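You operate a simulated robot arm through the tools that you are given. There is no shell and no other tool.

You run a simulated robot arm. Do the job below in one go: nothing can be reset, and whatever is moved stays where it is left.

Task
Drop the thick black and brown rings through the narrowest window each fits, then count them.
Fine: try each in the 57 mm window first; leave them under the slotted frame; count them by moving the blue slider two on, to 5.

It is judged by the outcome, as a careful person would: the job done as asked, and still so three seconds after it is handed in. It fails if anything else is knocked over, pushed out of place, dropped, spilled or broken.

Robot
A 6-joint arm with a two-finger parallel gripper, fixed in place. Base frame: the origin is at the foot of the arm, x ahead of it, y to its left, z up; the work surface is at about z = 0.8. Readings come in m, rad, newtons and seconds.
Its first joint turns from -2.897 to 2.897 rad. Payload 3.43 kg.
Tool frame: the origin (TCP) lies between the finger pads and is the grasp point; the fingertips stand 0.034 m ahead of it; z points along the fingers, y is the line along which they close. The gripper opens to 0.128 m. The fingers are 0.024 m wide and 0.012 m thick; the gripper's body (0.048 by 0.13 m) begins 0.096 m behind the TCP.
Orientation is told as [roll, pitch, yaw] about the base's x, y, z axes, in that order, counted from this pose: with the fingers straight down and closing along the base's y, the tool's x points along the base's -x, its y along +y and its z along -z.

Tools
- The arm moves only by the tool send_rows. Its argument "motion" is a list of rows, each a list of 3 entries, a list of its own where there are three numbers: the shift along the base's x, y, z in m, then the turn, a rotation vector about the base's x, y, z in rad, then the gripper command, from -1 (fully open) to 1 (shut), values between in proportion. In form: [[[dx, dy, dz], [rx, ry, rz], claw], ...]. A call has 1 to 20 rows; each row is the pose to reach, as a shift and turn from the pose commanded when the call began. A row lasts 0.2 s, in which the tool goes at most 0.05 m and 0.15 rad; a call with a longer step from one row to the next is refused whole, and so is a gripper value outside its range. A pose out of reach is approached as far as the arm can. The call stops where the force on the tool passes 60 N (or 10 N more than at its start, if that is more) or the arm is blocked; 0.2 s more then pass. Each finger travels about 0.153 m/s and halts on what it meets, pressing with about 44 N; the grip force reading is that of the motor and also rises with nothing between the fingers. The clock runs only during rows and for 0.2 s after the last one: add rows that repeat a pose to give the fingers time. It gives the time, the measured TCP pose, the force on the tool (base axes), the opening and the grip force at its end, in the units of the frame above (readings bear some noise), with the torque about the TCP (base axes, N m) and any sound that the robot's microphone picked up, and new pictures: "views" is both (left out), scene, wrist or none.
- Cameras (640 x 400 px; columns grow to the right, rows downward): "scene" is fixed at [0.4022, 0.4997, 1.5165]; the picture's right is [-0.24, -0.97, 0.00], its down [-0.80, 0.20, -0.56] and it looks along [0.55, -0.14, -0.83] (base axes); focal length 333 px, centre (320, 200). "wrist" rides on the gripper at [0.076, -0.011, -0.16] in the tool frame; the picture's right is [0.15, 0.99, 0.00], its down [-0.88, 0.13, -0.46] and it looks along [-0.45, 0.07, 0.89] (tool axes); focal length 234 px, centre (320, 200). There is no depth. A picture from a camera that has moved, and an enlarged one, comes with that camera's place and axes in the base frame and with its lens.
- enlarge(camera, box): a new picture of the part [left, top, right, bottom] of that camera's present view, enlarged. The clock stands still meanwhile.
- close_job(): hands the job in; it is judged then, once.

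Places have to be worked out from the pictures, the camera data and where the tool is seen. Open the gripper and draw the arm clear of the work before you hand the job in, unless the task says otherwise.

The tools are called after "Request:" as name(argument=value, ...) on one line, values as JSON. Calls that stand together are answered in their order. send_rows: Moves the arm, as the interface text tells. Its arguments: {"type":"object","properties":{"motion":{"type":"array"},"views":{"type":"string","enum":["both","scene","wrist","none"]}},"required":["motion"]} The other tools are called the same way: enlarge (camera, box) takes an enlarged picture of a part of a camera's view; close_job () hands the job in.

At the start:

```text
clock: 0.0
tool_pos: [0.7485, 0.0758, 1.1165]
tool_rot: [0.0, 0.0, 0.0]
ft_force: [1.2, 0.3, 0.1]
moment: [0.0, 0.0, 0.02]
opening: 0.1283
grasp_force: 0.1
```

scene: 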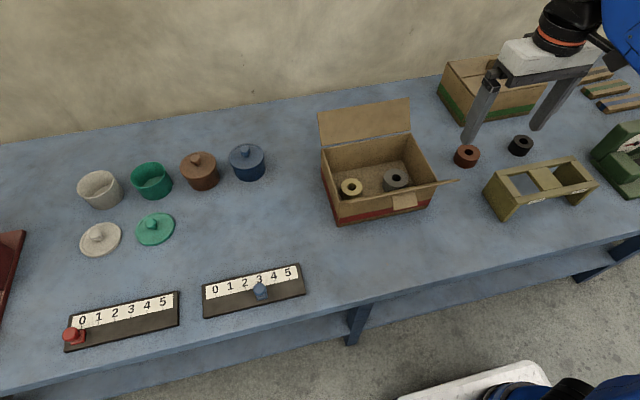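
wrist: 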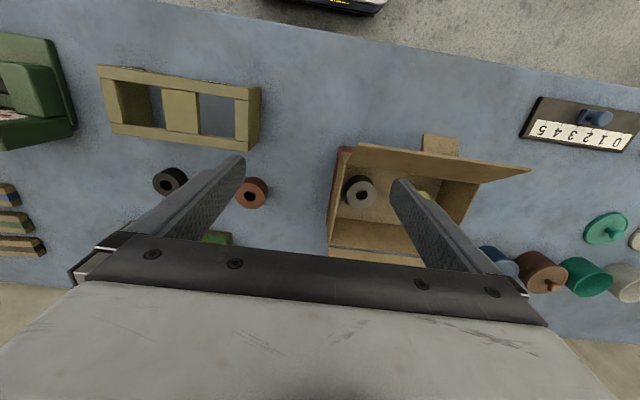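

I start by taking closer looks at the slotted frame, the rings and the counters before moving.

Request:
enlarge(camera="scene", box=[440, 120, 640, 245])

Request:
enlarge(camera="scene", box=[40, 240, 340, 380])

Request:
enlarge(camera="wrist", box=[80, 50, 290, 230])

Request:
enlarge(camera="scene", box=[300, 90, 480, 230])

```text
3.20 times, centred on (540, 182) of scene
camera zoom: at [0.4022, 0.4997, 1.5165], right [-0.24, -0.97, 0.0], down [-0.8, 0.2, -0.56], along [0.55, -0.14, -0.83], focal length 1067 px, centre (-384, 256)
```

zoom: 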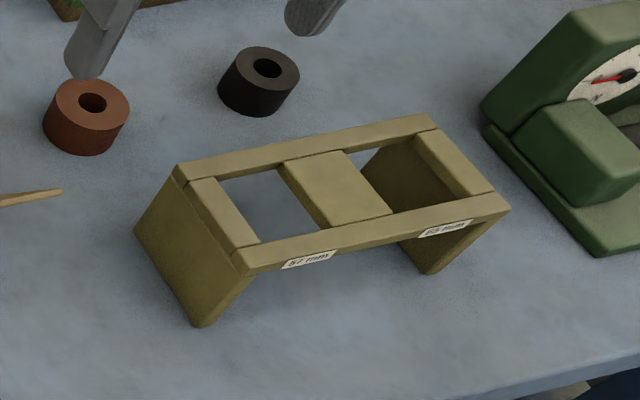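

```text
2.13 times, centred on (190, 310) of scene
camera zoom: at [0.4022, 0.4997, 1.5165], right [-0.24, -0.97, 0.0], down [-0.8, 0.2, -0.56], along [0.55, -0.14, -0.83], focal length 711 px, centre (597, -35)
```

zoom: 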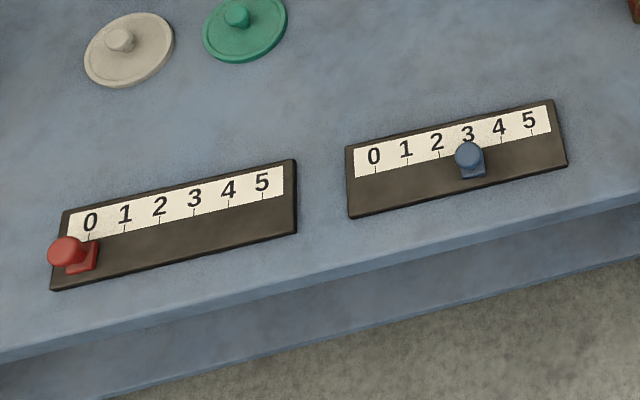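

```text
2.22 times, centred on (185, 140) of wrist
camera zoom: at [0.6721, 0.0641, 1.2768], right [-0.15, 0.99, 0.0], down [0.88, 0.13, 0.46], along [0.45, 0.07, -0.89], focal length 520 px, centre (620, 333)
```

zoom: 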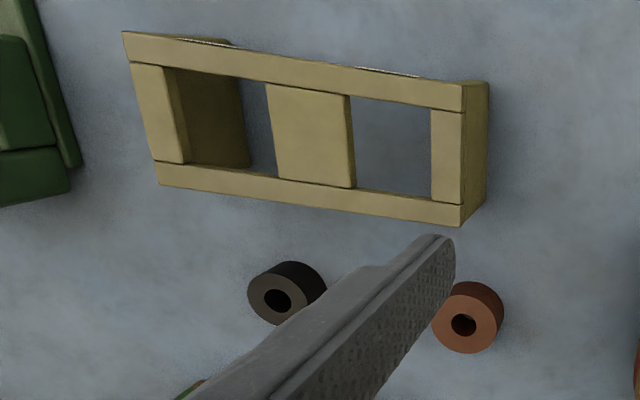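

```text
2.86 times, centred on (390, 160) of scene
camera zoom: at [0.4022, 0.4997, 1.5165], right [-0.24, -0.97, 0.0], down [-0.8, 0.2, -0.56], along [0.55, -0.14, -0.83], focal length 952 px, centre (120, 314)
```

zoom: 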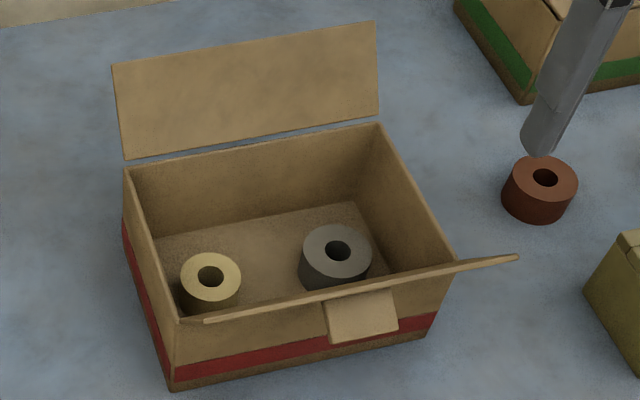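

The rings sit at about (0.917, -0.05) (brown) and (0.917, -0.22) (black), and the frame is around (0.76, -0.13) with its top near z = 0.88. I'll move the wrist camera over the frame to read the labels and locate the windows.

Request:
send_rows(motion=[[[-0.02, -0.035, 0], [0, 0, 0], -1], [[-0.04, -0.07, 0], [0, 0, 0], -1], [[-0.06, -0.105, 0], [0, 0, 0], -1], [[-0.08, -0.14, 0], [0, 0, 0], -1], [[-0.1, -0.175, 0], [0, 0, 0], -1], [[-0.12, -0.21, 0], [0, 0, 0], -1], [[-0.13, -0.226, 0], [0, 0, 0], -1], [[-0.13, -0.226, 0], [0, 0, 0], -1]])

```text
clock: 1.8
tool_pos: [0.6177, -0.1511, 1.1167]
tool_rot: [0.0, 0.001, 0.001]
ft_force: [-1.0, -0.5, -0.1]
moment: [-0.01, 0.0, 0.01]
opening: 0.1279
grasp_force: 0.0
camera wrist: at [0.5413, -0.1621, 1.2773], right [-0.15, 0.99, 0.0], down [0.88, 0.13, 0.46], along [0.45, 0.07, -0.89], focal length 234 px, centre (320, 200)
```

scene: 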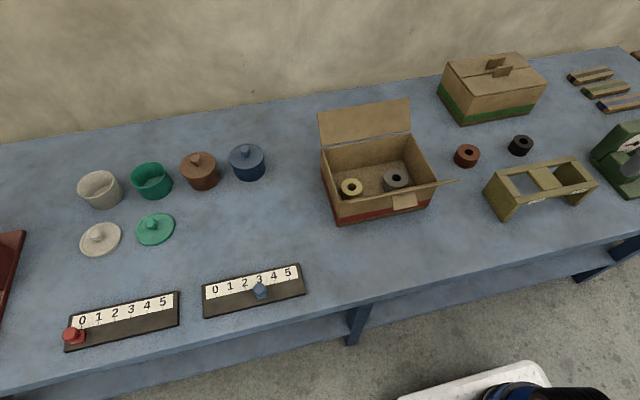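
wrist: 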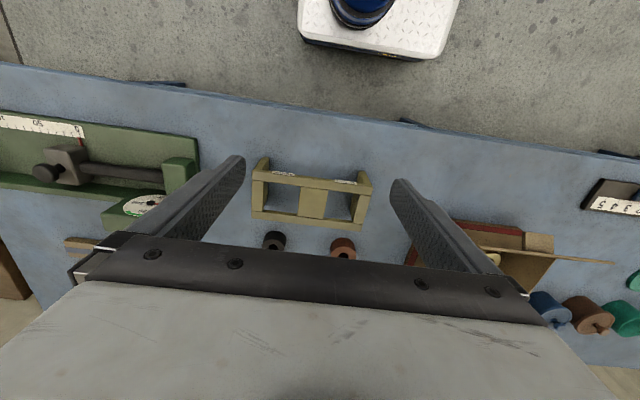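

The frame is now centred in the wrist view; I enlarge it, along with the scene view of the frame and rings.

Request:
enlarge(camera="wrist", box=[240, 140, 390, 260])

Request:
enlarge(camera="scene", box=[480, 150, 600, 225])

Request:
enlarge(camera="scene", box=[445, 125, 545, 188])

Request:
enlarge(camera="scene", box=[195, 255, 315, 330])

```text
3.33 times, centred on (315, 200) of wrist
camera zoom: at [0.5413, -0.1621, 1.2773], right [-0.15, 0.99, 0.0], down [0.88, 0.13, 0.46], along [0.45, 0.07, -0.89], focal length 781 px, centre (337, 200)
```

zoom: 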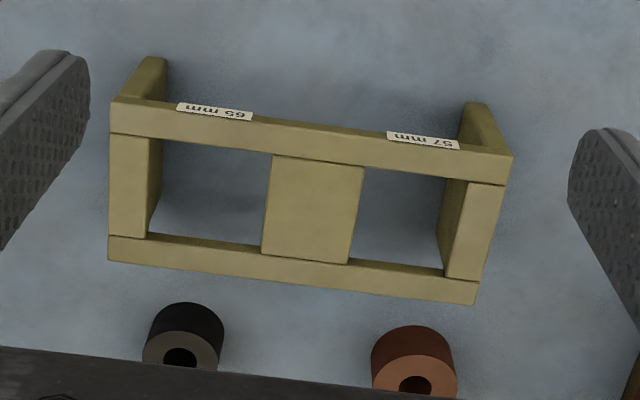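

```text
5.33 times, centred on (540, 188) of scene
camera zoom: at [0.4022, 0.4997, 1.5165], right [-0.24, -0.97, 0.0], down [-0.8, 0.2, -0.56], along [0.55, -0.14, -0.83], focal length 1778 px, centre (-853, 267)
```

zoom: 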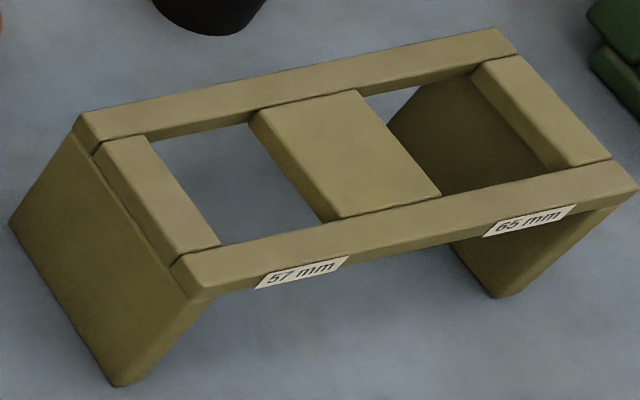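

```text
6.35 times, centred on (495, 156) of scene
camera zoom: at [0.4022, 0.4997, 1.5165], right [-0.24, -0.97, 0.0], down [-0.8, 0.2, -0.56], along [0.55, -0.14, -0.83], focal length 2116 px, centre (-791, 476)
```

zoom: 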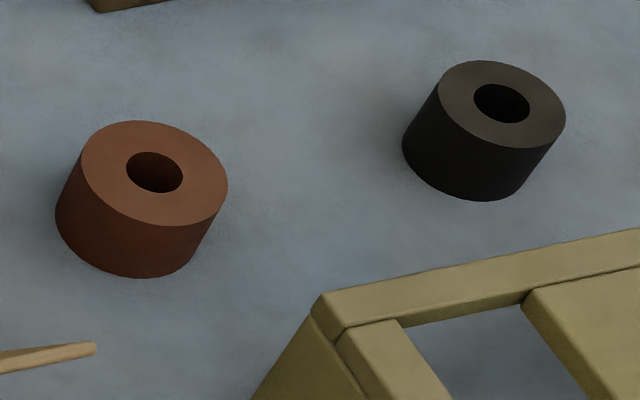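

```text
5.33 times, centred on (255, 292) of scene
camera zoom: at [0.4022, 0.4997, 1.5165], right [-0.24, -0.97, 0.0], down [-0.8, 0.2, -0.56], along [0.55, -0.14, -0.83], focal length 1778 px, centre (667, -293)
```

zoom: 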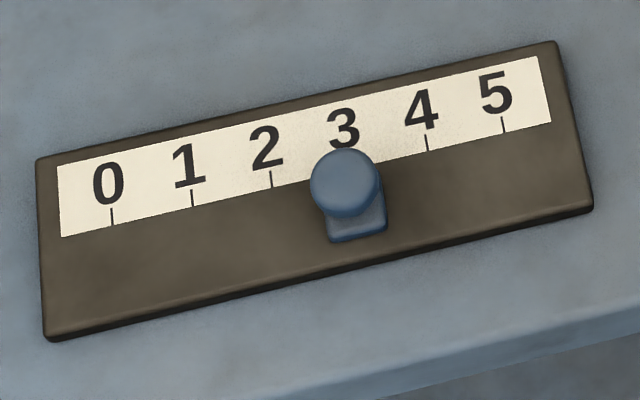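

Labels read 57 mm (window near the brown ring, centred at about (0.75, -0.09)) and 65 mm (centred at about (0.75, -0.205)), frame top ≈ 0.884. The rings look ≈ 54 mm (black) and ≈ 61 mm (brown) across and 34 mm tall. I go above the black ring at (0.913, -0.2195) with a partly closed gripper to check alignment.

Request:
send_rows(motion=[[[0.045, -0.01, 0], [0, 0, 0], -0.8], [[0.09, -0.02, 0], [0, 0, 0], -0.6], [[0.135, -0.031, -0.01], [0, 0, 0], -0.4], [[0.18, -0.041, -0.02], [0, 0, 0], -0.4], [[0.22, -0.051, -0.04], [0, 0, 0], -0.4], [[0.255, -0.059, -0.07], [0, 0, 0], -0.4], [[0.28, -0.064, -0.105], [0, 0, 0], -0.4], [[0.293, -0.068, -0.14], [0, 0, 0], -0.4], [[0.295, -0.0684, -0.18], [0, 0, 0], -0.4], [[0.295, -0.0684, -0.2], [0, 0, 0], -0.4], [[0.295, -0.0684, -0.2], [0, 0, 0], -0.4]])

```text
clock: 4.2
tool_pos: [0.9145, -0.2192, 0.915]
tool_rot: [0.0, 0.001, 0.001]
ft_force: [0.0, -0.4, -0.3]
moment: [-0.01, 0.03, 0.01]
opening: 0.0894
grasp_force: 0.0
camera wrist: at [0.8372, -0.2299, 1.0754], right [-0.15, 0.99, 0.0], down [0.88, 0.13, 0.46], along [0.45, 0.07, -0.89], focal length 234 px, centre (320, 200)
```

scene: 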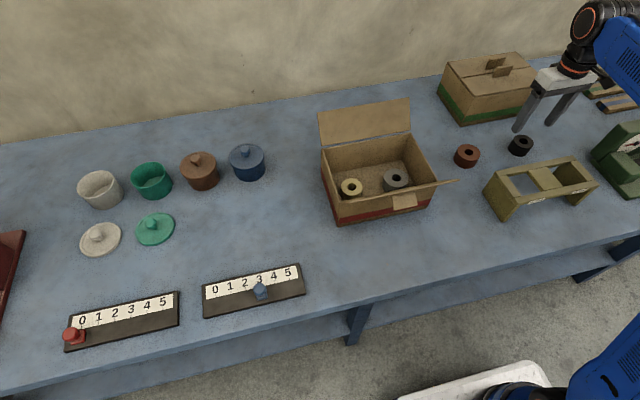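
wrist: 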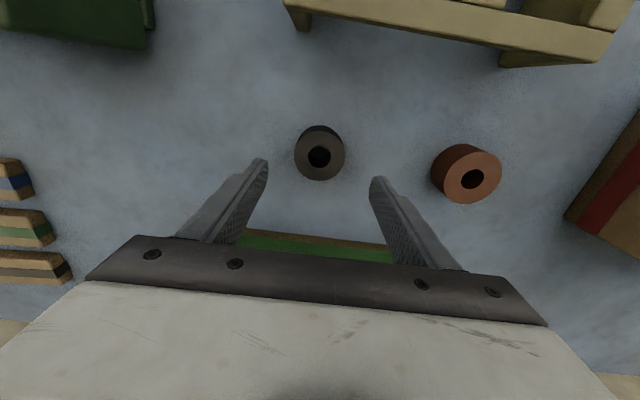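

The black ring sits nearly under the tool; I enlarge to refine its centre.

Request:
enlarge(camera="wrist", box=[240, 100, 400, 200])

Request:
enlarge(camera="wrist", box=[270, 0, 640, 231])

```text
4.00 times, centred on (320, 150) of wrist
camera zoom: at [0.8372, -0.2299, 1.0754], right [-0.15, 0.99, 0.0], down [0.88, 0.13, 0.46], along [0.45, 0.07, -0.89], focal length 937 px, centre (320, 400)
```

zoom: 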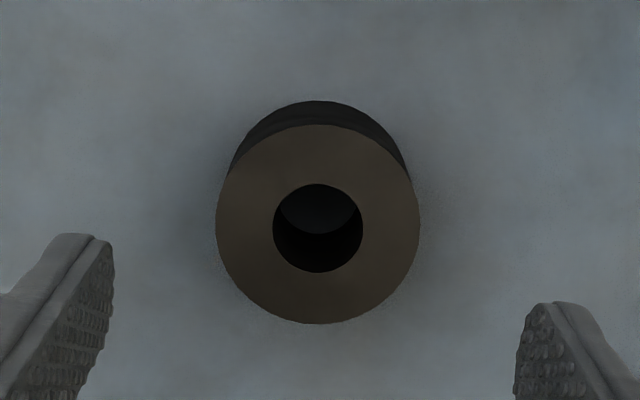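

```text
1.73 times, centred on (455, 116) of wrist
camera zoom: at [0.8372, -0.2299, 1.0754], right [-0.15, 0.99, 0.0], down [0.88, 0.13, 0.46], along [0.45, 0.07, -0.89], focal length 405 px, centre (86, 346)
```

zoom: 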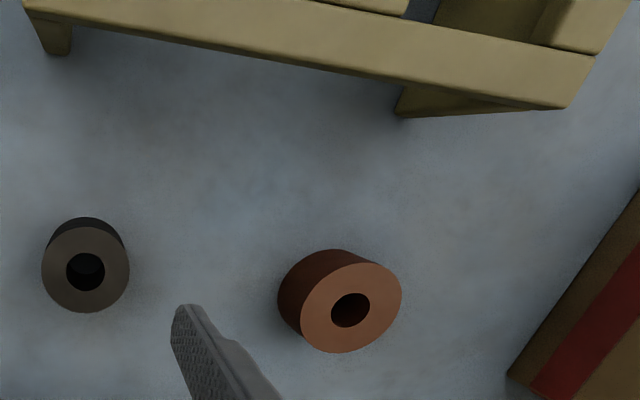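

The black ring measures ≈ 54 mm across, and its centre is at about (0.908–0.912, -0.220). I shift slightly and come down to just above it for a better look.

Request:
send_rows(motion=[[[-0.003, -0.0005, -0.015], [0, 0, 0], -0.4], [[-0.005, -0.001, -0.03], [0, 0, 0], -0.4], [[-0.005, -0.001, -0.035], [0, 0, 0], -0.4], [[-0.005, -0.001, -0.035], [0, 0, 0], -0.4]], views="wrist")

Request:
enlarge(camera="wrist", box=[240, 120, 400, 220])

```text
clock: 5.2
tool_pos: [0.9104, -0.2196, 0.881]
tool_rot: [0.0, -0.002, 0.0]
ft_force: [0.6, -0.3, 0.2]
moment: [0.01, -0.03, 0.0]
opening: 0.09
grasp_force: 0.0
camera wrist: at [0.8326, -0.2312, 1.0414], right [-0.15, 0.99, 0.0], down [0.88, 0.13, 0.46], along [0.45, 0.07, -0.89], focal length 234 px, centre (320, 200)
```

wrist: 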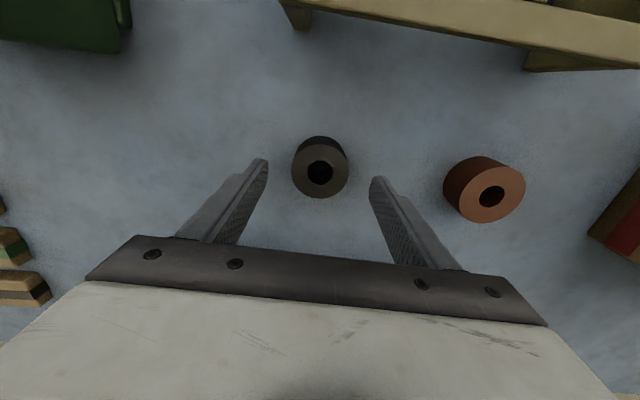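

```text
4.00 times, centred on (320, 170) of wrist
camera zoom: at [0.8326, -0.2312, 1.0414], right [-0.15, 0.99, 0.0], down [0.88, 0.13, 0.46], along [0.45, 0.07, -0.89], focal length 937 px, centre (320, 320)
```

zoom: 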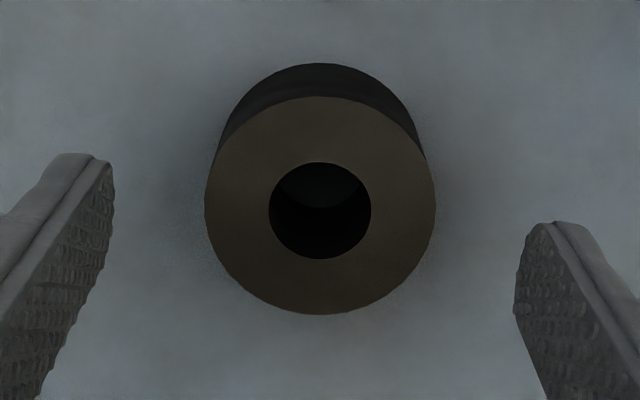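

The ring is centred under the tool (within ≈ 1 mm). I lower so the fingertips overlap the top ≈ 12 mm of the ring and close.

Request:
send_rows(motion=[[[0, 0, -0.01], [0, 0, 0], -0.4], [[0, 0, -0.02], [0, 0, 0], -0.4], [[0, 0, -0.025], [0, 0, 0], -0.4], [[0, 0, -0.025], [0, 0, 0], -0.4], [[0, 0, -0.025], [0, 0, 0], 0.0], [[0, 0, -0.025], [0, 0, 0], 0.4], [[0, 0, -0.025], [0, 0, 0], 1], [[0, 0, -0.025], [0, 0, 0], 1]], views="wrist")

```text
clock: 7.0
tool_pos: [0.9099, -0.2204, 0.8558]
tool_rot: [0.001, 0.0, 0.001]
ft_force: [0.5, 1.0, -1.0]
moment: [-0.02, -0.01, -0.03]
opening: 0.0524
grasp_force: 44.2
camera wrist: at [0.8326, -0.2316, 1.0166], right [-0.15, 0.99, 0.0], down [0.88, 0.13, 0.46], along [0.45, 0.07, -0.89], focal length 234 px, centre (320, 200)
```

wrist: 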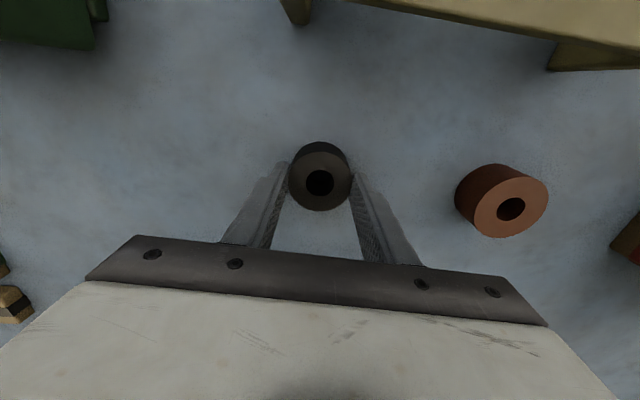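

Gripped: opening ≈ 52.5 mm, so the black ring should fit the 57 mm window. I lift it and carry it above that window to check alignment.

Request:
send_rows(motion=[[[0, 0, 0.02], [0, 0, 0], 1], [[0, 0, 0.05], [0, 0, 0], 1], [[0, 0, 0.085], [0, 0, 0], 1], [[0, 0, 0.115], [0, 0, 0], 1], [[-0.02, 0.016, 0.12], [0, 0, 0], 1], [[-0.05, 0.04, 0.12], [0, 0, 0], 1], [[-0.08, 0.065, 0.12], [0, 0, 0], 1], [[-0.11, 0.09, 0.12], [0, 0, 0], 1], [[-0.14, 0.115, 0.12], [0, 0, 0], 1], [[-0.155, 0.126, 0.12], [0, 0, 0], 1], [[-0.16, 0.13, 0.12], [0, 0, 0], 1], [[-0.16, 0.13, 0.12], [0, 0, 0], 1]])

Request:
enlarge(camera="wrist", box=[200, 100, 440, 250])

Request:
enlarge(camera="scene", box=[460, 130, 620, 230])

```text
clock: 9.6
tool_pos: [0.7498, -0.0893, 0.9772]
tool_rot: [-0.001, -0.001, -0.001]
ft_force: [-0.3, -0.4, -0.6]
moment: [0.0, 0.02, -0.03]
opening: 0.0525
grasp_force: 44.5
camera wrist: at [0.672, -0.1007, 1.1369], right [-0.15, 0.99, 0.0], down [0.88, 0.13, 0.46], along [0.45, 0.07, -0.89], focal length 234 px, centre (320, 200)
```

scene: 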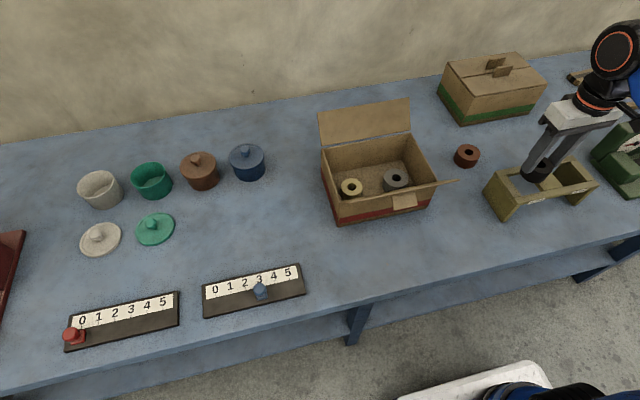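
wrist: 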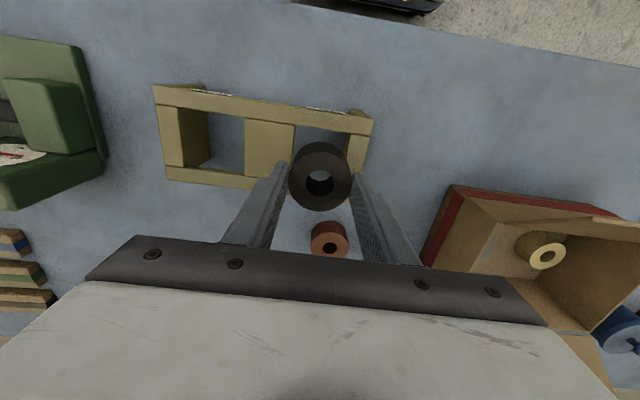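

```text
2.67 times, centred on (320, 175) of wrist
camera zoom: at [0.672, -0.1007, 1.1369], right [-0.15, 0.99, 0.0], down [0.88, 0.13, 0.46], along [0.45, 0.07, -0.89], focal length 624 px, centre (320, 267)
```

zoom: 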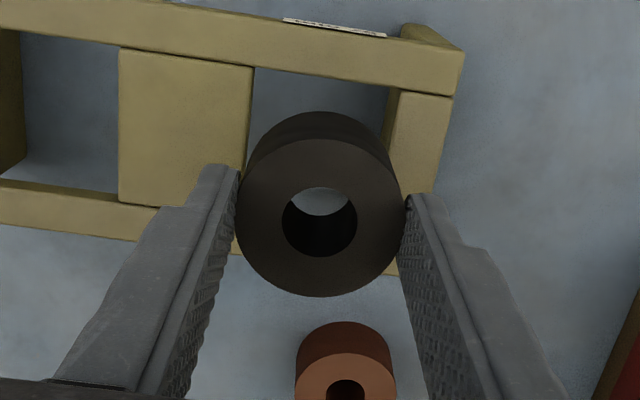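

```text
4.00 times, centred on (540, 180) of scene
camera zoom: at [0.4022, 0.4997, 1.5165], right [-0.24, -0.97, 0.0], down [-0.8, 0.2, -0.56], along [0.55, -0.14, -0.83], focal length 1333 px, centre (-560, 280)
```

zoom: 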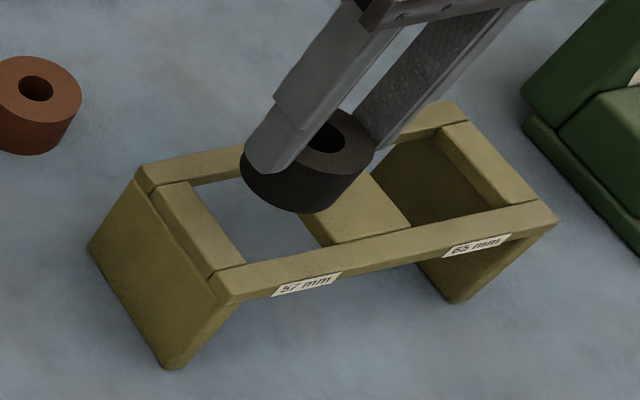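

I zoom in further on the window edges around the held ring to compute the offset.

Request:
enlarge(camera="wrist", box=[270, 100, 390, 175])

Request:
enlarge(camera="wrist", box=[140, 75, 390, 231])

```text
5.33 times, centred on (330, 138) of wrist
camera zoom: at [0.672, -0.1007, 1.1369], right [-0.15, 0.99, 0.0], down [0.88, 0.13, 0.46], along [0.45, 0.07, -0.89], focal length 1249 px, centre (267, 533)
```

zoom: 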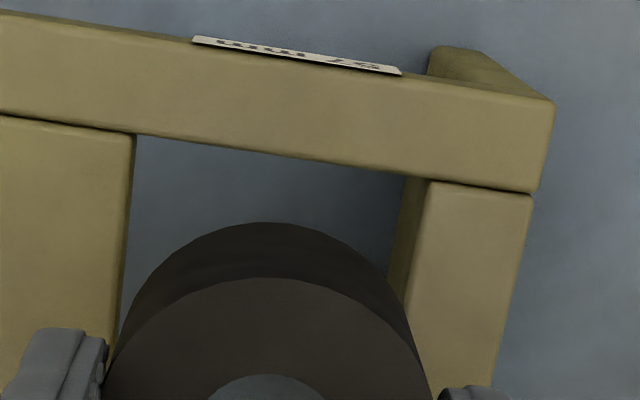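

```text
2.56 times, centred on (265, 153) of wrist
camera zoom: at [0.672, -0.1007, 1.1369], right [-0.15, 0.99, 0.0], down [0.88, 0.13, 0.46], along [0.45, 0.07, -0.89], focal length 600 px, centre (461, 320)
```

zoom: 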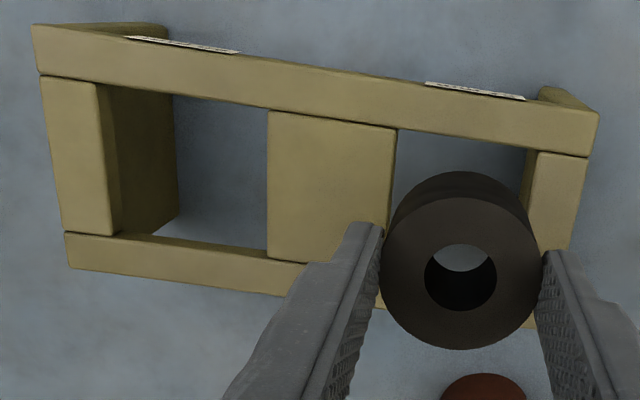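

The 57 mm window spans y ≈ -0.120 to -0.061 and x ≈ 0.718 to 0.783, so the held ring is off by only ≈ 1 mm. I correct by (+1, -1.3) mm and lower the ring to just above the frame.

Request:
send_rows(motion=[[[0.001, -0.0013, 0], [0, 0, 0], 1], [[0.001, -0.0013, -0.015], [0, 0, 0], 1], [[0.001, -0.0013, -0.027], [0, 0, 0], 1], [[0.001, -0.0013, -0.03], [0, 0, 0], 1], [[0.001, -0.0013, -0.03], [0, 0, 0], 1]])

Request:
enlarge(camera="wrist", box=[230, 90, 410, 205])

Request:
enlarge(camera="scene", box=[475, 145, 605, 225])

```text
clock: 10.8
tool_pos: [0.7511, -0.0918, 0.9458]
tool_rot: [0.0, -0.001, 0.0]
ft_force: [0.1, 0.7, -1.1]
moment: [0.0, 0.0, 0.0]
opening: 0.0526
grasp_force: 44.0
camera wrist: at [0.6732, -0.1028, 1.1066], right [-0.15, 0.99, 0.0], down [0.88, 0.13, 0.46], along [0.45, 0.07, -0.89], focal length 234 px, centre (320, 200)
```

scene: 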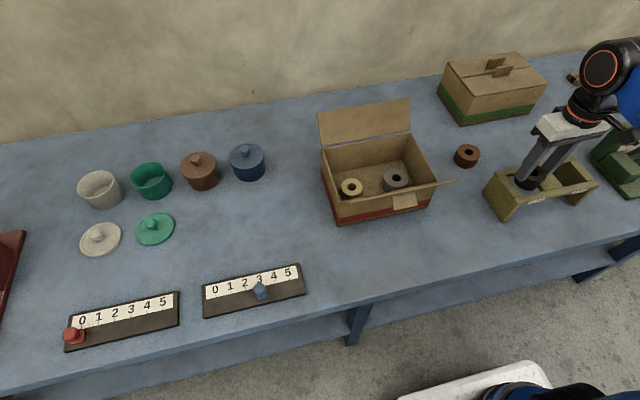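
wrist: 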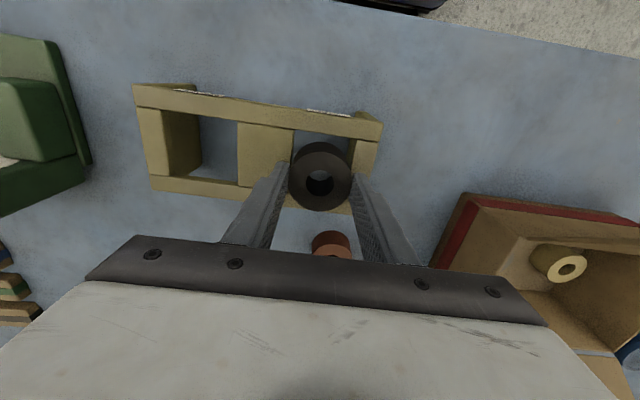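

```text
3.48 times, centred on (320, 148) of wrist
camera zoom: at [0.6732, -0.1028, 1.1066], right [-0.15, 0.99, 0.0], down [0.88, 0.13, 0.46], along [0.45, 0.07, -0.89], focal length 814 px, centre (320, 383)
```

zoom: 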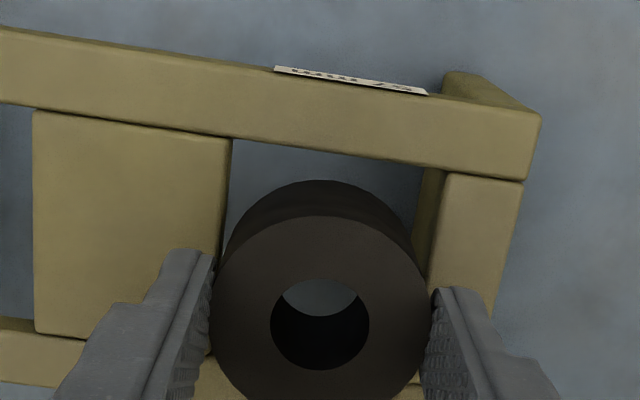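

```text
4.92 times, centred on (540, 185) of scene
camera zoom: at [0.4022, 0.4997, 1.5165], right [-0.24, -0.97, 0.0], down [-0.8, 0.2, -0.56], along [0.55, -0.14, -0.83], focal length 1641 px, centre (-763, 274)
```

zoom: 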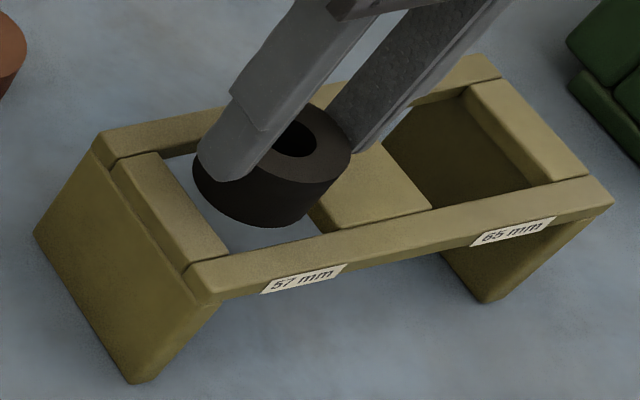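

The ring is centred to within ≈ 1 mm of the window, its bottom ≈ 5 mm above the frame top. I lower in small steps watching the force.

Request:
send_rows(motion=[[[0, 0, -0.003], [0, 0, 0], 1], [[0, 0, -0.006], [0, 0, 0], 1], [[0, 0, -0.009], [0, 0, 0], 1], [[0, 0, -0.009], [0, 0, 0], 1]], views="none")

```text
clock: 11.8
tool_pos: [0.7505, -0.0921, 0.9362]
tool_rot: [0.0, 0.0, -0.002]
ft_force: [0.1, 0.0, -0.3]
moment: [-0.02, 0.02, -0.02]
opening: 0.0527
grasp_force: 44.4
```

No contact force yet, so the ring bottom should be ≈ 4 mm inside the window. I continue down by another 7 mm in small steps.

Request:
send_rows(motion=[[[0, 0, -0.003], [0, 0, 0], 1], [[0, 0, -0.006], [0, 0, 0], 1], [[0, 0, -0.008], [0, 0, 0], 1], [[0, 0, -0.008], [0, 0, 0], 1]])

Request:
enlarge(camera="wrist", box=[230, 90, 410, 205])

Request:
enlarge(camera="scene", box=[475, 145, 605, 225])

```text
clock: 12.8
tool_pos: [0.7499, -0.091, 0.9289]
tool_rot: [-0.001, 0.0, -0.001]
ft_force: [0.6, -0.8, -0.9]
moment: [-0.02, 0.02, 0.02]
opening: 0.0526
grasp_force: 44.1
camera wrist: at [0.6728, -0.1025, 1.0901], right [-0.15, 0.99, 0.0], down [0.88, 0.13, 0.46], along [0.45, 0.07, -0.89], focal length 234 px, centre (320, 200)
```

scene: 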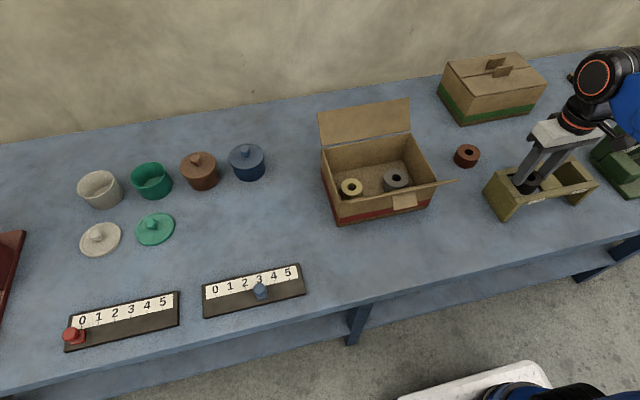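
wrist: 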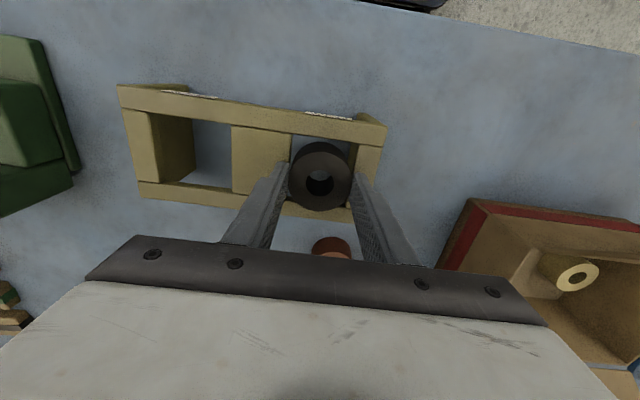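

```text
3.48 times, centred on (320, 148) of wrist
camera zoom: at [0.6728, -0.1025, 1.0901], right [-0.15, 0.99, 0.0], down [0.88, 0.13, 0.46], along [0.45, 0.07, -0.89], focal length 814 px, centre (320, 383)
```

zoom: 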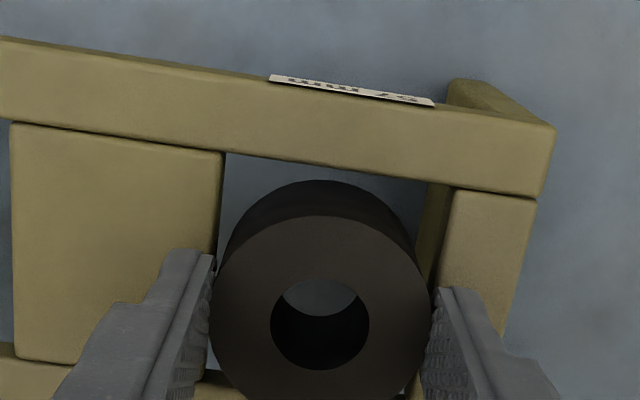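

```text
4.92 times, centred on (540, 185) of scene
camera zoom: at [0.4022, 0.4997, 1.5165], right [-0.24, -0.97, 0.0], down [-0.8, 0.2, -0.56], along [0.55, -0.14, -0.83], focal length 1641 px, centre (-763, 274)
```

zoom: 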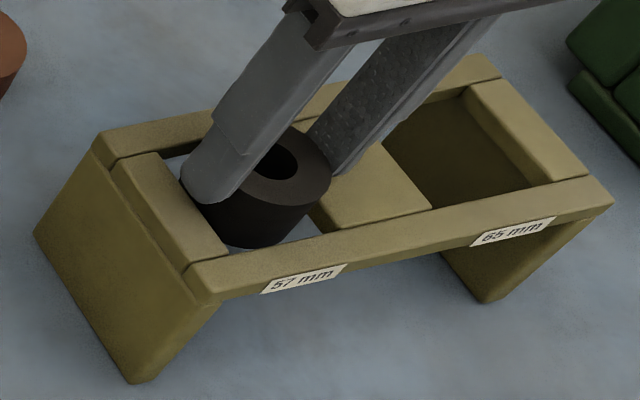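

The black ring is inside the 57 mm window without contact. I lower 5 mm more and release it.

Request:
send_rows(motion=[[[0, 0, -0.003], [0, 0, 0], 1], [[0, 0, -0.005], [0, 0, 0], 1], [[0, 0, -0.005], [0, 0, 0], 1], [[0, 0, -0.005], [0, 0, 0], -0.2], [[0, 0, -0.005], [0, 0, 0], -0.2], [[0, 0, -0.005], [0, 0, 0], -0.2], [[0, 0, -0.005], [0, 0, 0], -0.2]])

Request:
enlarge(camera="wrist", box=[230, 90, 410, 205])

Request:
enlarge(camera="scene", box=[475, 145, 605, 225])

```text
clock: 14.4
tool_pos: [0.7497, -0.0896, 0.9243]
tool_rot: [0.0, -0.001, 0.001]
ft_force: [0.5, -0.2, 0.1]
moment: [0.0, -0.02, 0.01]
opening: 0.0768
grasp_force: 0.1
camera wrist: at [0.673, -0.1027, 1.085], right [-0.15, 0.99, 0.0], down [0.88, 0.13, 0.46], along [0.45, 0.07, -0.89], focal length 234 px, centre (320, 200)
```

scene: 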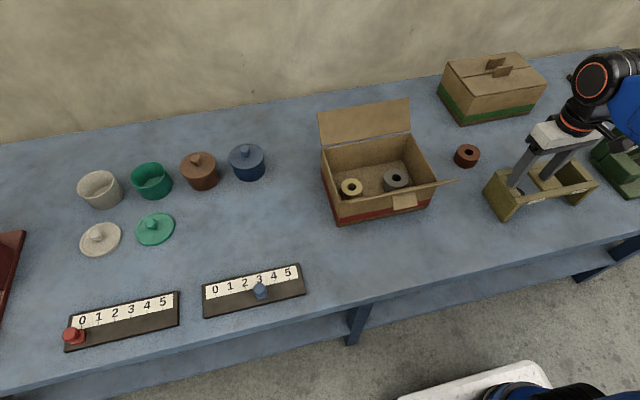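
wrist: 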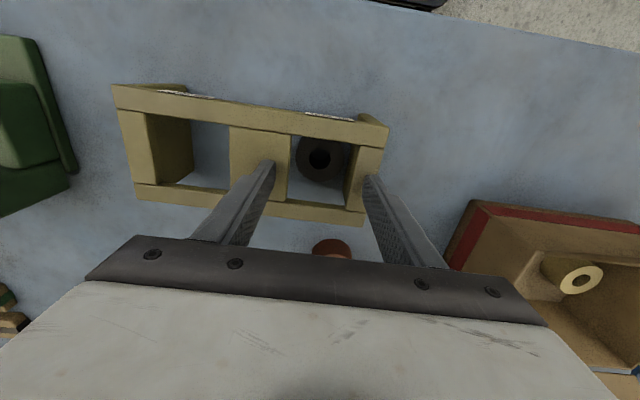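

```text
3.48 times, centred on (320, 148) of wrist
camera zoom: at [0.673, -0.1027, 1.085], right [-0.15, 0.99, 0.0], down [0.88, 0.13, 0.46], along [0.45, 0.07, -0.89], focal length 814 px, centre (320, 383)
```

zoom: 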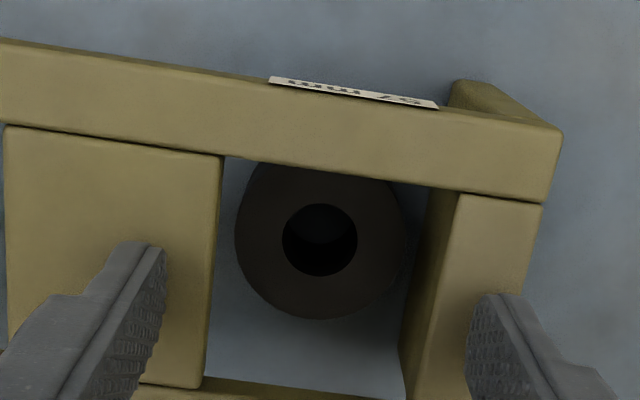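

```text
4.92 times, centred on (540, 185) of scene
camera zoom: at [0.4022, 0.4997, 1.5165], right [-0.24, -0.97, 0.0], down [-0.8, 0.2, -0.56], along [0.55, -0.14, -0.83], focal length 1641 px, centre (-763, 274)
```

zoom: 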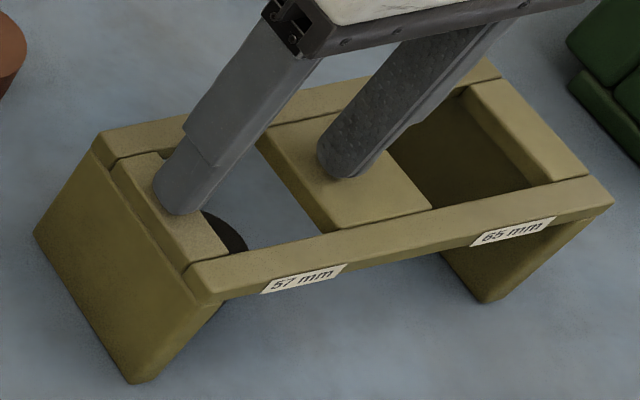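

The black ring lies flat on the table under the 57 mm window, and the frame has not moved. Next I rise and go above the brown ring at about (0.909, -0.049).

Request:
send_rows(motion=[[[0, 0, 0.03], [0, 0, 0], -0.2], [[0, 0, 0.07], [0, 0, 0], -0.3], [[0.03, 0.008, 0.08], [0, 0, 0], -0.5], [[0.07, 0.019, 0.08], [0, 0, 0], -0.5], [[0.11, 0.029, 0.08], [0, 0, 0], -0.5], [[0.145, 0.038, 0.07], [0, 0, 0], -0.5], [[0.1595, 0.042, 0.04], [0, 0, 0], -0.5], [[0.1595, 0.042, 0.0], [0, 0, 0], -0.5], [[0.1595, 0.042, -0.035], [0, 0, 0], -0.5], [[0.1595, 0.042, -0.0395], [0, 0, 0], -0.5], [[0.1595, 0.042, -0.0395], [0, 0, 0], -0.5]])

Request:
enlarge(camera="wrist", box=[240, 120, 400, 220])

Request:
enlarge(camera="scene", box=[440, 120, 610, 226])

```text
clock: 16.8
tool_pos: [0.9099, -0.0497, 0.8863]
tool_rot: [0.0, -0.001, 0.0]
ft_force: [0.6, 0.4, 1.5]
moment: [0.01, 0.02, -0.04]
opening: 0.0959
grasp_force: 0.1
camera wrist: at [0.8332, -0.0608, 1.0458], right [-0.15, 0.99, 0.0], down [0.88, 0.13, 0.46], along [0.45, 0.07, -0.89], focal length 234 px, centre (320, 200)
```

scene: 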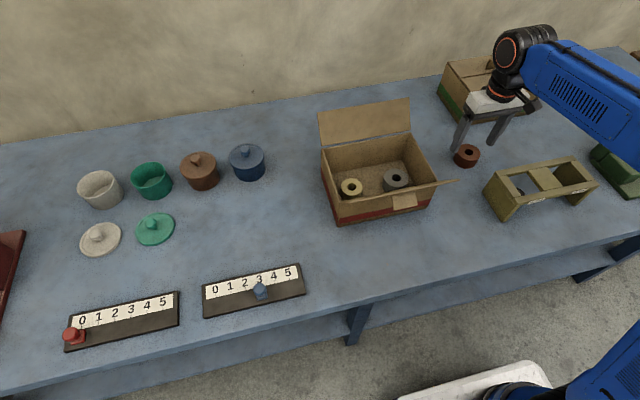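
wrist: 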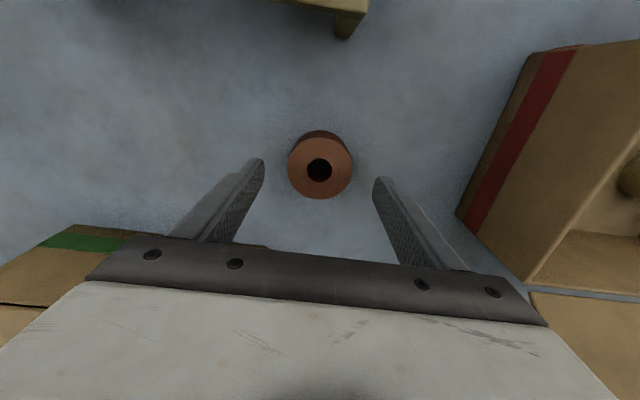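

```text
4.00 times, centred on (320, 170) of wrist
camera zoom: at [0.8332, -0.0608, 1.0458], right [-0.15, 0.99, 0.0], down [0.88, 0.13, 0.46], along [0.45, 0.07, -0.89], focal length 937 px, centre (320, 320)
```

zoom: 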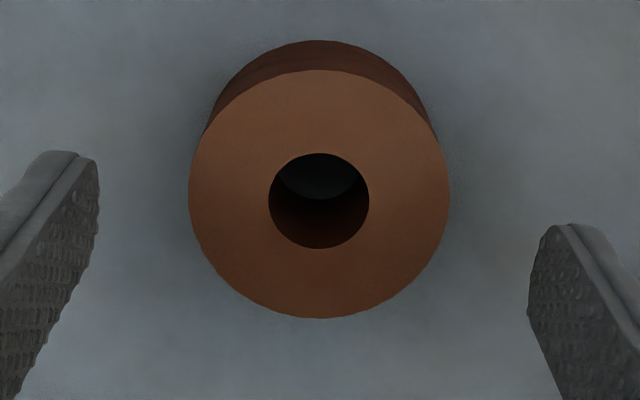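

```text
3.76 times, centred on (525, 173) of scene
camera zoom: at [0.4022, 0.4997, 1.5165], right [-0.24, -0.97, 0.0], down [-0.8, 0.2, -0.56], along [0.55, -0.14, -0.83], focal length 1255 px, centre (-452, 302)
```

zoom: 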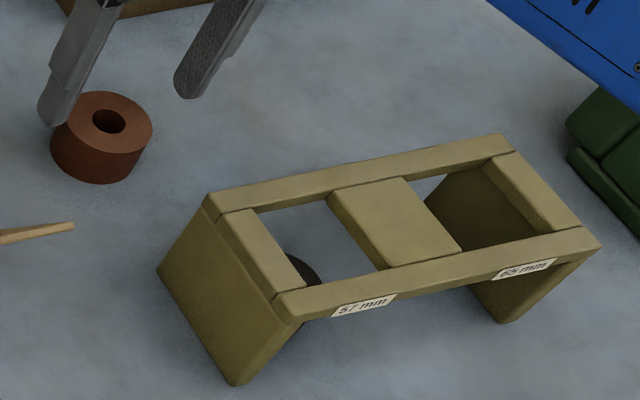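

The brown ring is centred under the tool to within ≈ 1 mm. I lower and grip it the same way.

Request:
send_rows(motion=[[[0, 0, -0.01], [0, 0, 0], -0.5], [[0, 0, -0.02], [0, 0, 0], -0.5], [[0, 0, -0.0285], [0, 0, 0], -0.5], [[0, 0, -0.0285], [0, 0, 0], -0.5], [[0, 0, -0.0285], [0, 0, 0], -0.1], [[0, 0, -0.0285], [0, 0, 0], 0.3], [[0, 0, -0.0285], [0, 0, 0], 1], [[0, 0, -0.0285], [0, 0, 0], 1]], views="wrist")

```text
clock: 18.6
tool_pos: [0.9101, -0.0485, 0.8566]
tool_rot: [-0.002, -0.001, 0.0]
ft_force: [-0.5, -0.8, -0.7]
moment: [-0.02, 0.0, 0.02]
opening: 0.0605
grasp_force: 44.2
camera wrist: at [0.8328, -0.0602, 1.0167], right [-0.15, 0.99, 0.0], down [0.88, 0.13, 0.46], along [0.45, 0.07, -0.89], focal length 234 px, centre (320, 200)
```

wrist: 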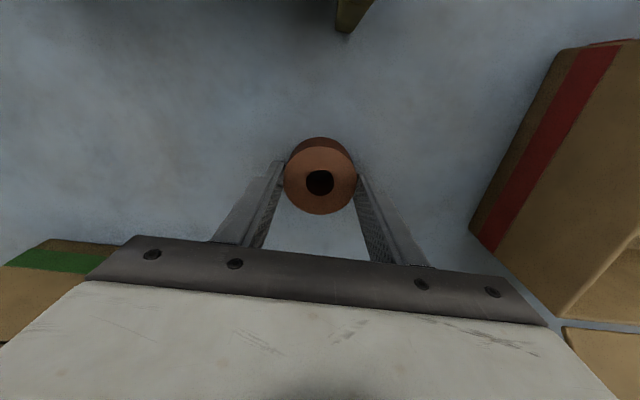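

The brown ring reads 60.5 mm, so it should not pass the 57 mm window, but I'll try it there first as asked. I lift it and bring it over the 57 mm window, bottom ≈ 8 mm above the frame.

Request:
send_rows(motion=[[[0, 0, 0.02], [0, 0, 0], 1], [[0, 0, 0.05], [0, 0, 0], 1], [[0, 0, 0.085], [0, 0, 0], 1], [[0, 0, 0.115], [0, 0, 0], 1], [[-0.02, -0.005, 0.12], [0, 0, 0], 1], [[-0.055, -0.015, 0.12], [0, 0, 0], 1], [[-0.09, -0.024, 0.12], [0, 0, 0], 1], [[-0.125, -0.033, 0.12], [0, 0, 0], 1], [[-0.15, -0.04, 0.12], [0, 0, 0], 1], [[-0.159, -0.042, 0.12], [0, 0, 0], 1], [[-0.159, -0.042, 0.105], [0, 0, 0], 1], [[-0.159, -0.042, 0.092], [0, 0, 0], 1], [[-0.159, -0.042, 0.092], [0, 0, 0], 1]])

Request:
enlarge(camera="wrist", box=[200, 90, 410, 220])

Request:
enlarge(camera="scene", box=[475, 145, 605, 225])

```text
clock: 21.4
tool_pos: [0.7507, -0.0927, 0.949]
tool_rot: [0.0, 0.001, 0.0]
ft_force: [0.0, -0.8, -0.9]
moment: [0.02, 0.0, -0.03]
opening: 0.0602
grasp_force: 44.2
camera wrist: at [0.674, -0.1027, 1.109], right [-0.15, 0.99, 0.0], down [0.88, 0.13, 0.46], along [0.45, 0.07, -0.89], focal length 234 px, centre (320, 200)
```

scene: 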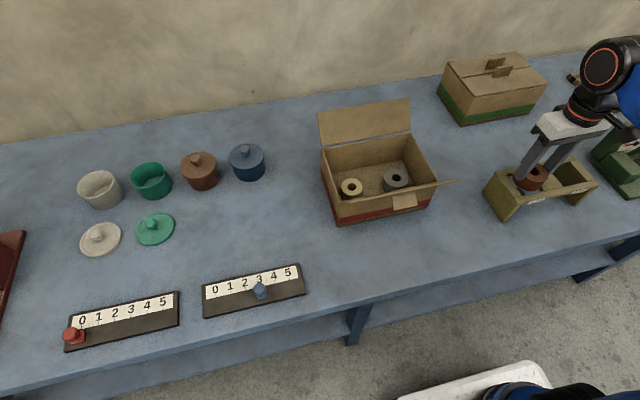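
wrist: 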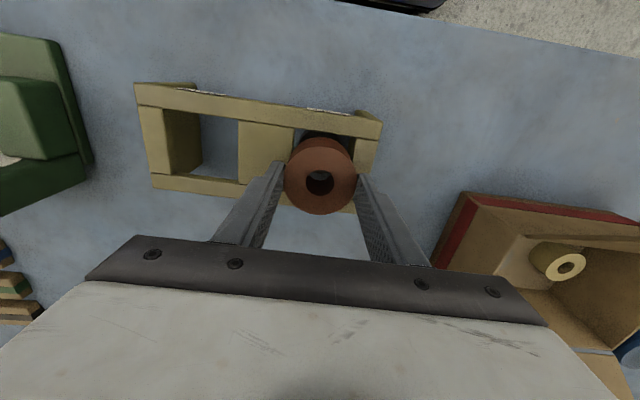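

```text
3.05 times, centred on (305, 155) of wrist
camera zoom: at [0.674, -0.1027, 1.109], right [-0.15, 0.99, 0.0], down [0.88, 0.13, 0.46], along [0.45, 0.07, -0.89], focal length 714 px, centre (366, 337)
```

zoom: 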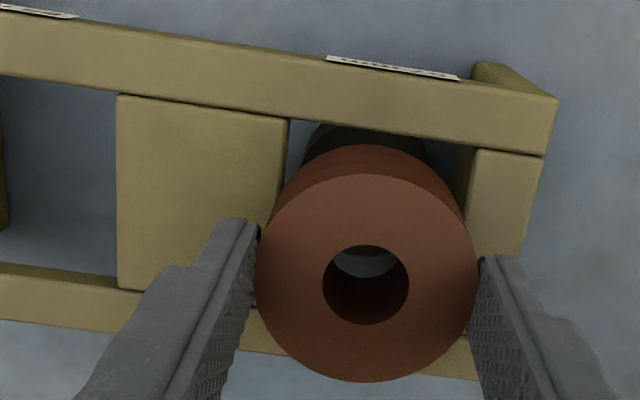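

```text
4.92 times, centred on (540, 185) of scene
camera zoom: at [0.4022, 0.4997, 1.5165], right [-0.24, -0.97, 0.0], down [-0.8, 0.2, -0.56], along [0.55, -0.14, -0.83], focal length 1641 px, centre (-763, 274)
```

zoom: 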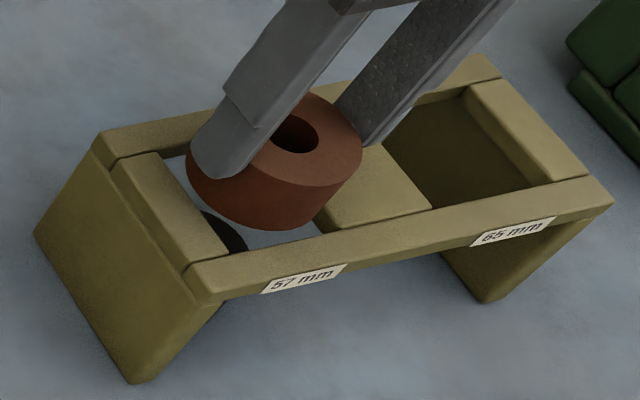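

The brown ring hovers over the 57 mm window. I lower it gently in 1 mm steps to feel whether it goes in.

Request:
send_rows(motion=[[[0, 0, -0.002], [0, 0, 0], 1], [[0, 0, -0.004], [0, 0, 0], 1], [[0, 0, -0.006], [0, 0, 0], 1], [[0, 0, -0.007], [0, 0, 0], 1]], views="none")

```text
clock: 22.4
tool_pos: [0.7506, -0.0911, 0.9433]
tool_rot: [-0.001, -0.004, 0.001]
ft_force: [6.3, -0.9, 29.6]
moment: [-0.07, -0.21, -0.01]
opening: 0.0604
grasp_force: 44.0
```

Contact at 30 N with the ring bottom at the frame top: the 60.5 mm brown ring does not go into the 57 mm window. I lift off and move over the 65 mm window.

Request:
send_rows(motion=[[[0, 0, 0.005], [0, 0, 0], 1], [[0, 0, 0.02], [0, 0, 0], 1], [[0, 0, 0.035], [0, 0, 0], 1], [[0, -0.03, 0.035], [0, 0, 0], 1], [[0, -0.065, 0.035], [0, 0, 0], 1], [[0, -0.095, 0.035], [0, 0, 0], 1], [[0, -0.11, 0.035], [0, 0, 0], 1], [[0, -0.114, 0.035], [0, 0, 0], 1], [[0, -0.114, 0.02], [0, 0, 0], 1], [[0, -0.114, 0.01], [0, 0, 0], 1], [[0, -0.114, 0.01], [0, 0, 0], 1]])

Request:
enlarge(camera="wrist", box=[210, 90, 420, 220])

Request:
enlarge(camera="scene", box=[475, 145, 605, 225])

```text
clock: 24.8
tool_pos: [0.7501, -0.2048, 0.9512]
tool_rot: [-0.001, 0.0, 0.001]
ft_force: [-0.3, -0.4, -1.1]
moment: [0.03, 0.02, 0.01]
opening: 0.0605
grasp_force: 44.3
camera wrist: at [0.6737, -0.2166, 1.112], right [-0.15, 0.99, 0.0], down [0.88, 0.13, 0.46], along [0.45, 0.07, -0.89], focal length 234 px, centre (320, 200)
```

scene: 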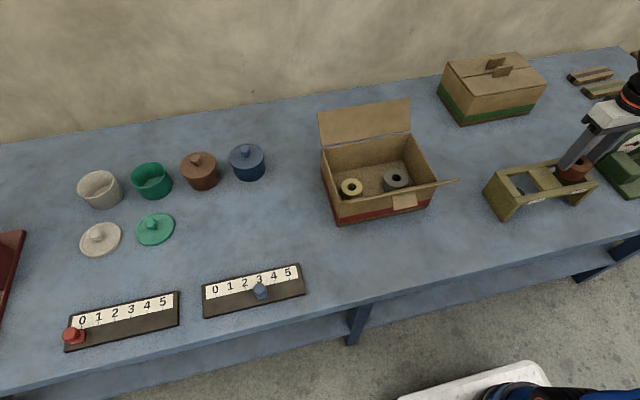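
wrist: 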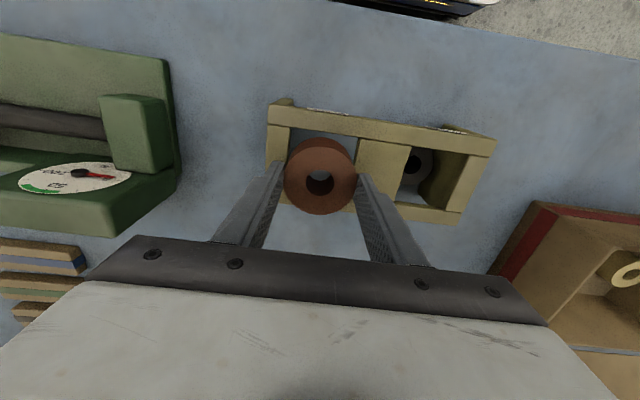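

```text
3.05 times, centred on (315, 155) of wrist
camera zoom: at [0.6737, -0.2166, 1.112], right [-0.15, 0.99, 0.0], down [0.88, 0.13, 0.46], along [0.45, 0.07, -0.89], focal length 714 px, centre (335, 337)
```

zoom: 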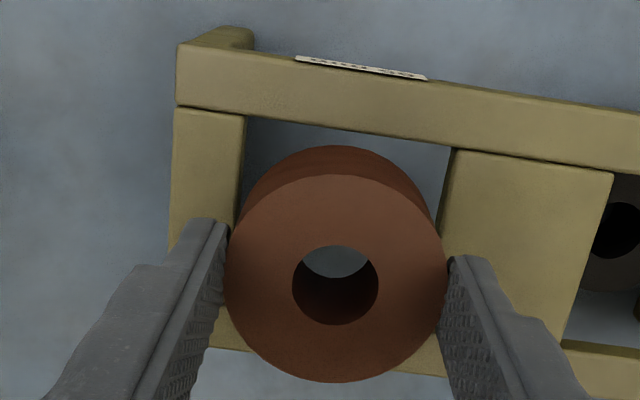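

```text
4.92 times, centred on (540, 185) of scene
camera zoom: at [0.4022, 0.4997, 1.5165], right [-0.24, -0.97, 0.0], down [-0.8, 0.2, -0.56], along [0.55, -0.14, -0.83], focal length 1641 px, centre (-763, 274)
```

zoom: 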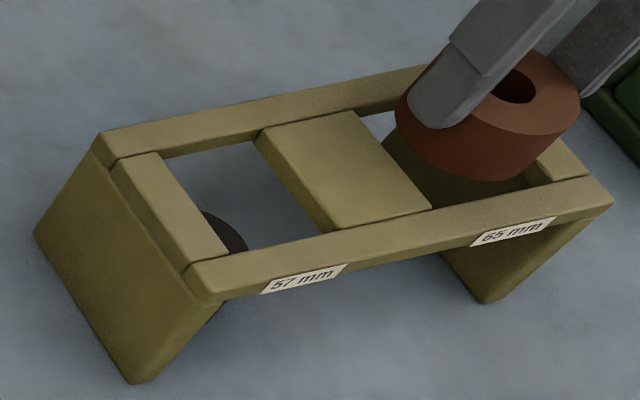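

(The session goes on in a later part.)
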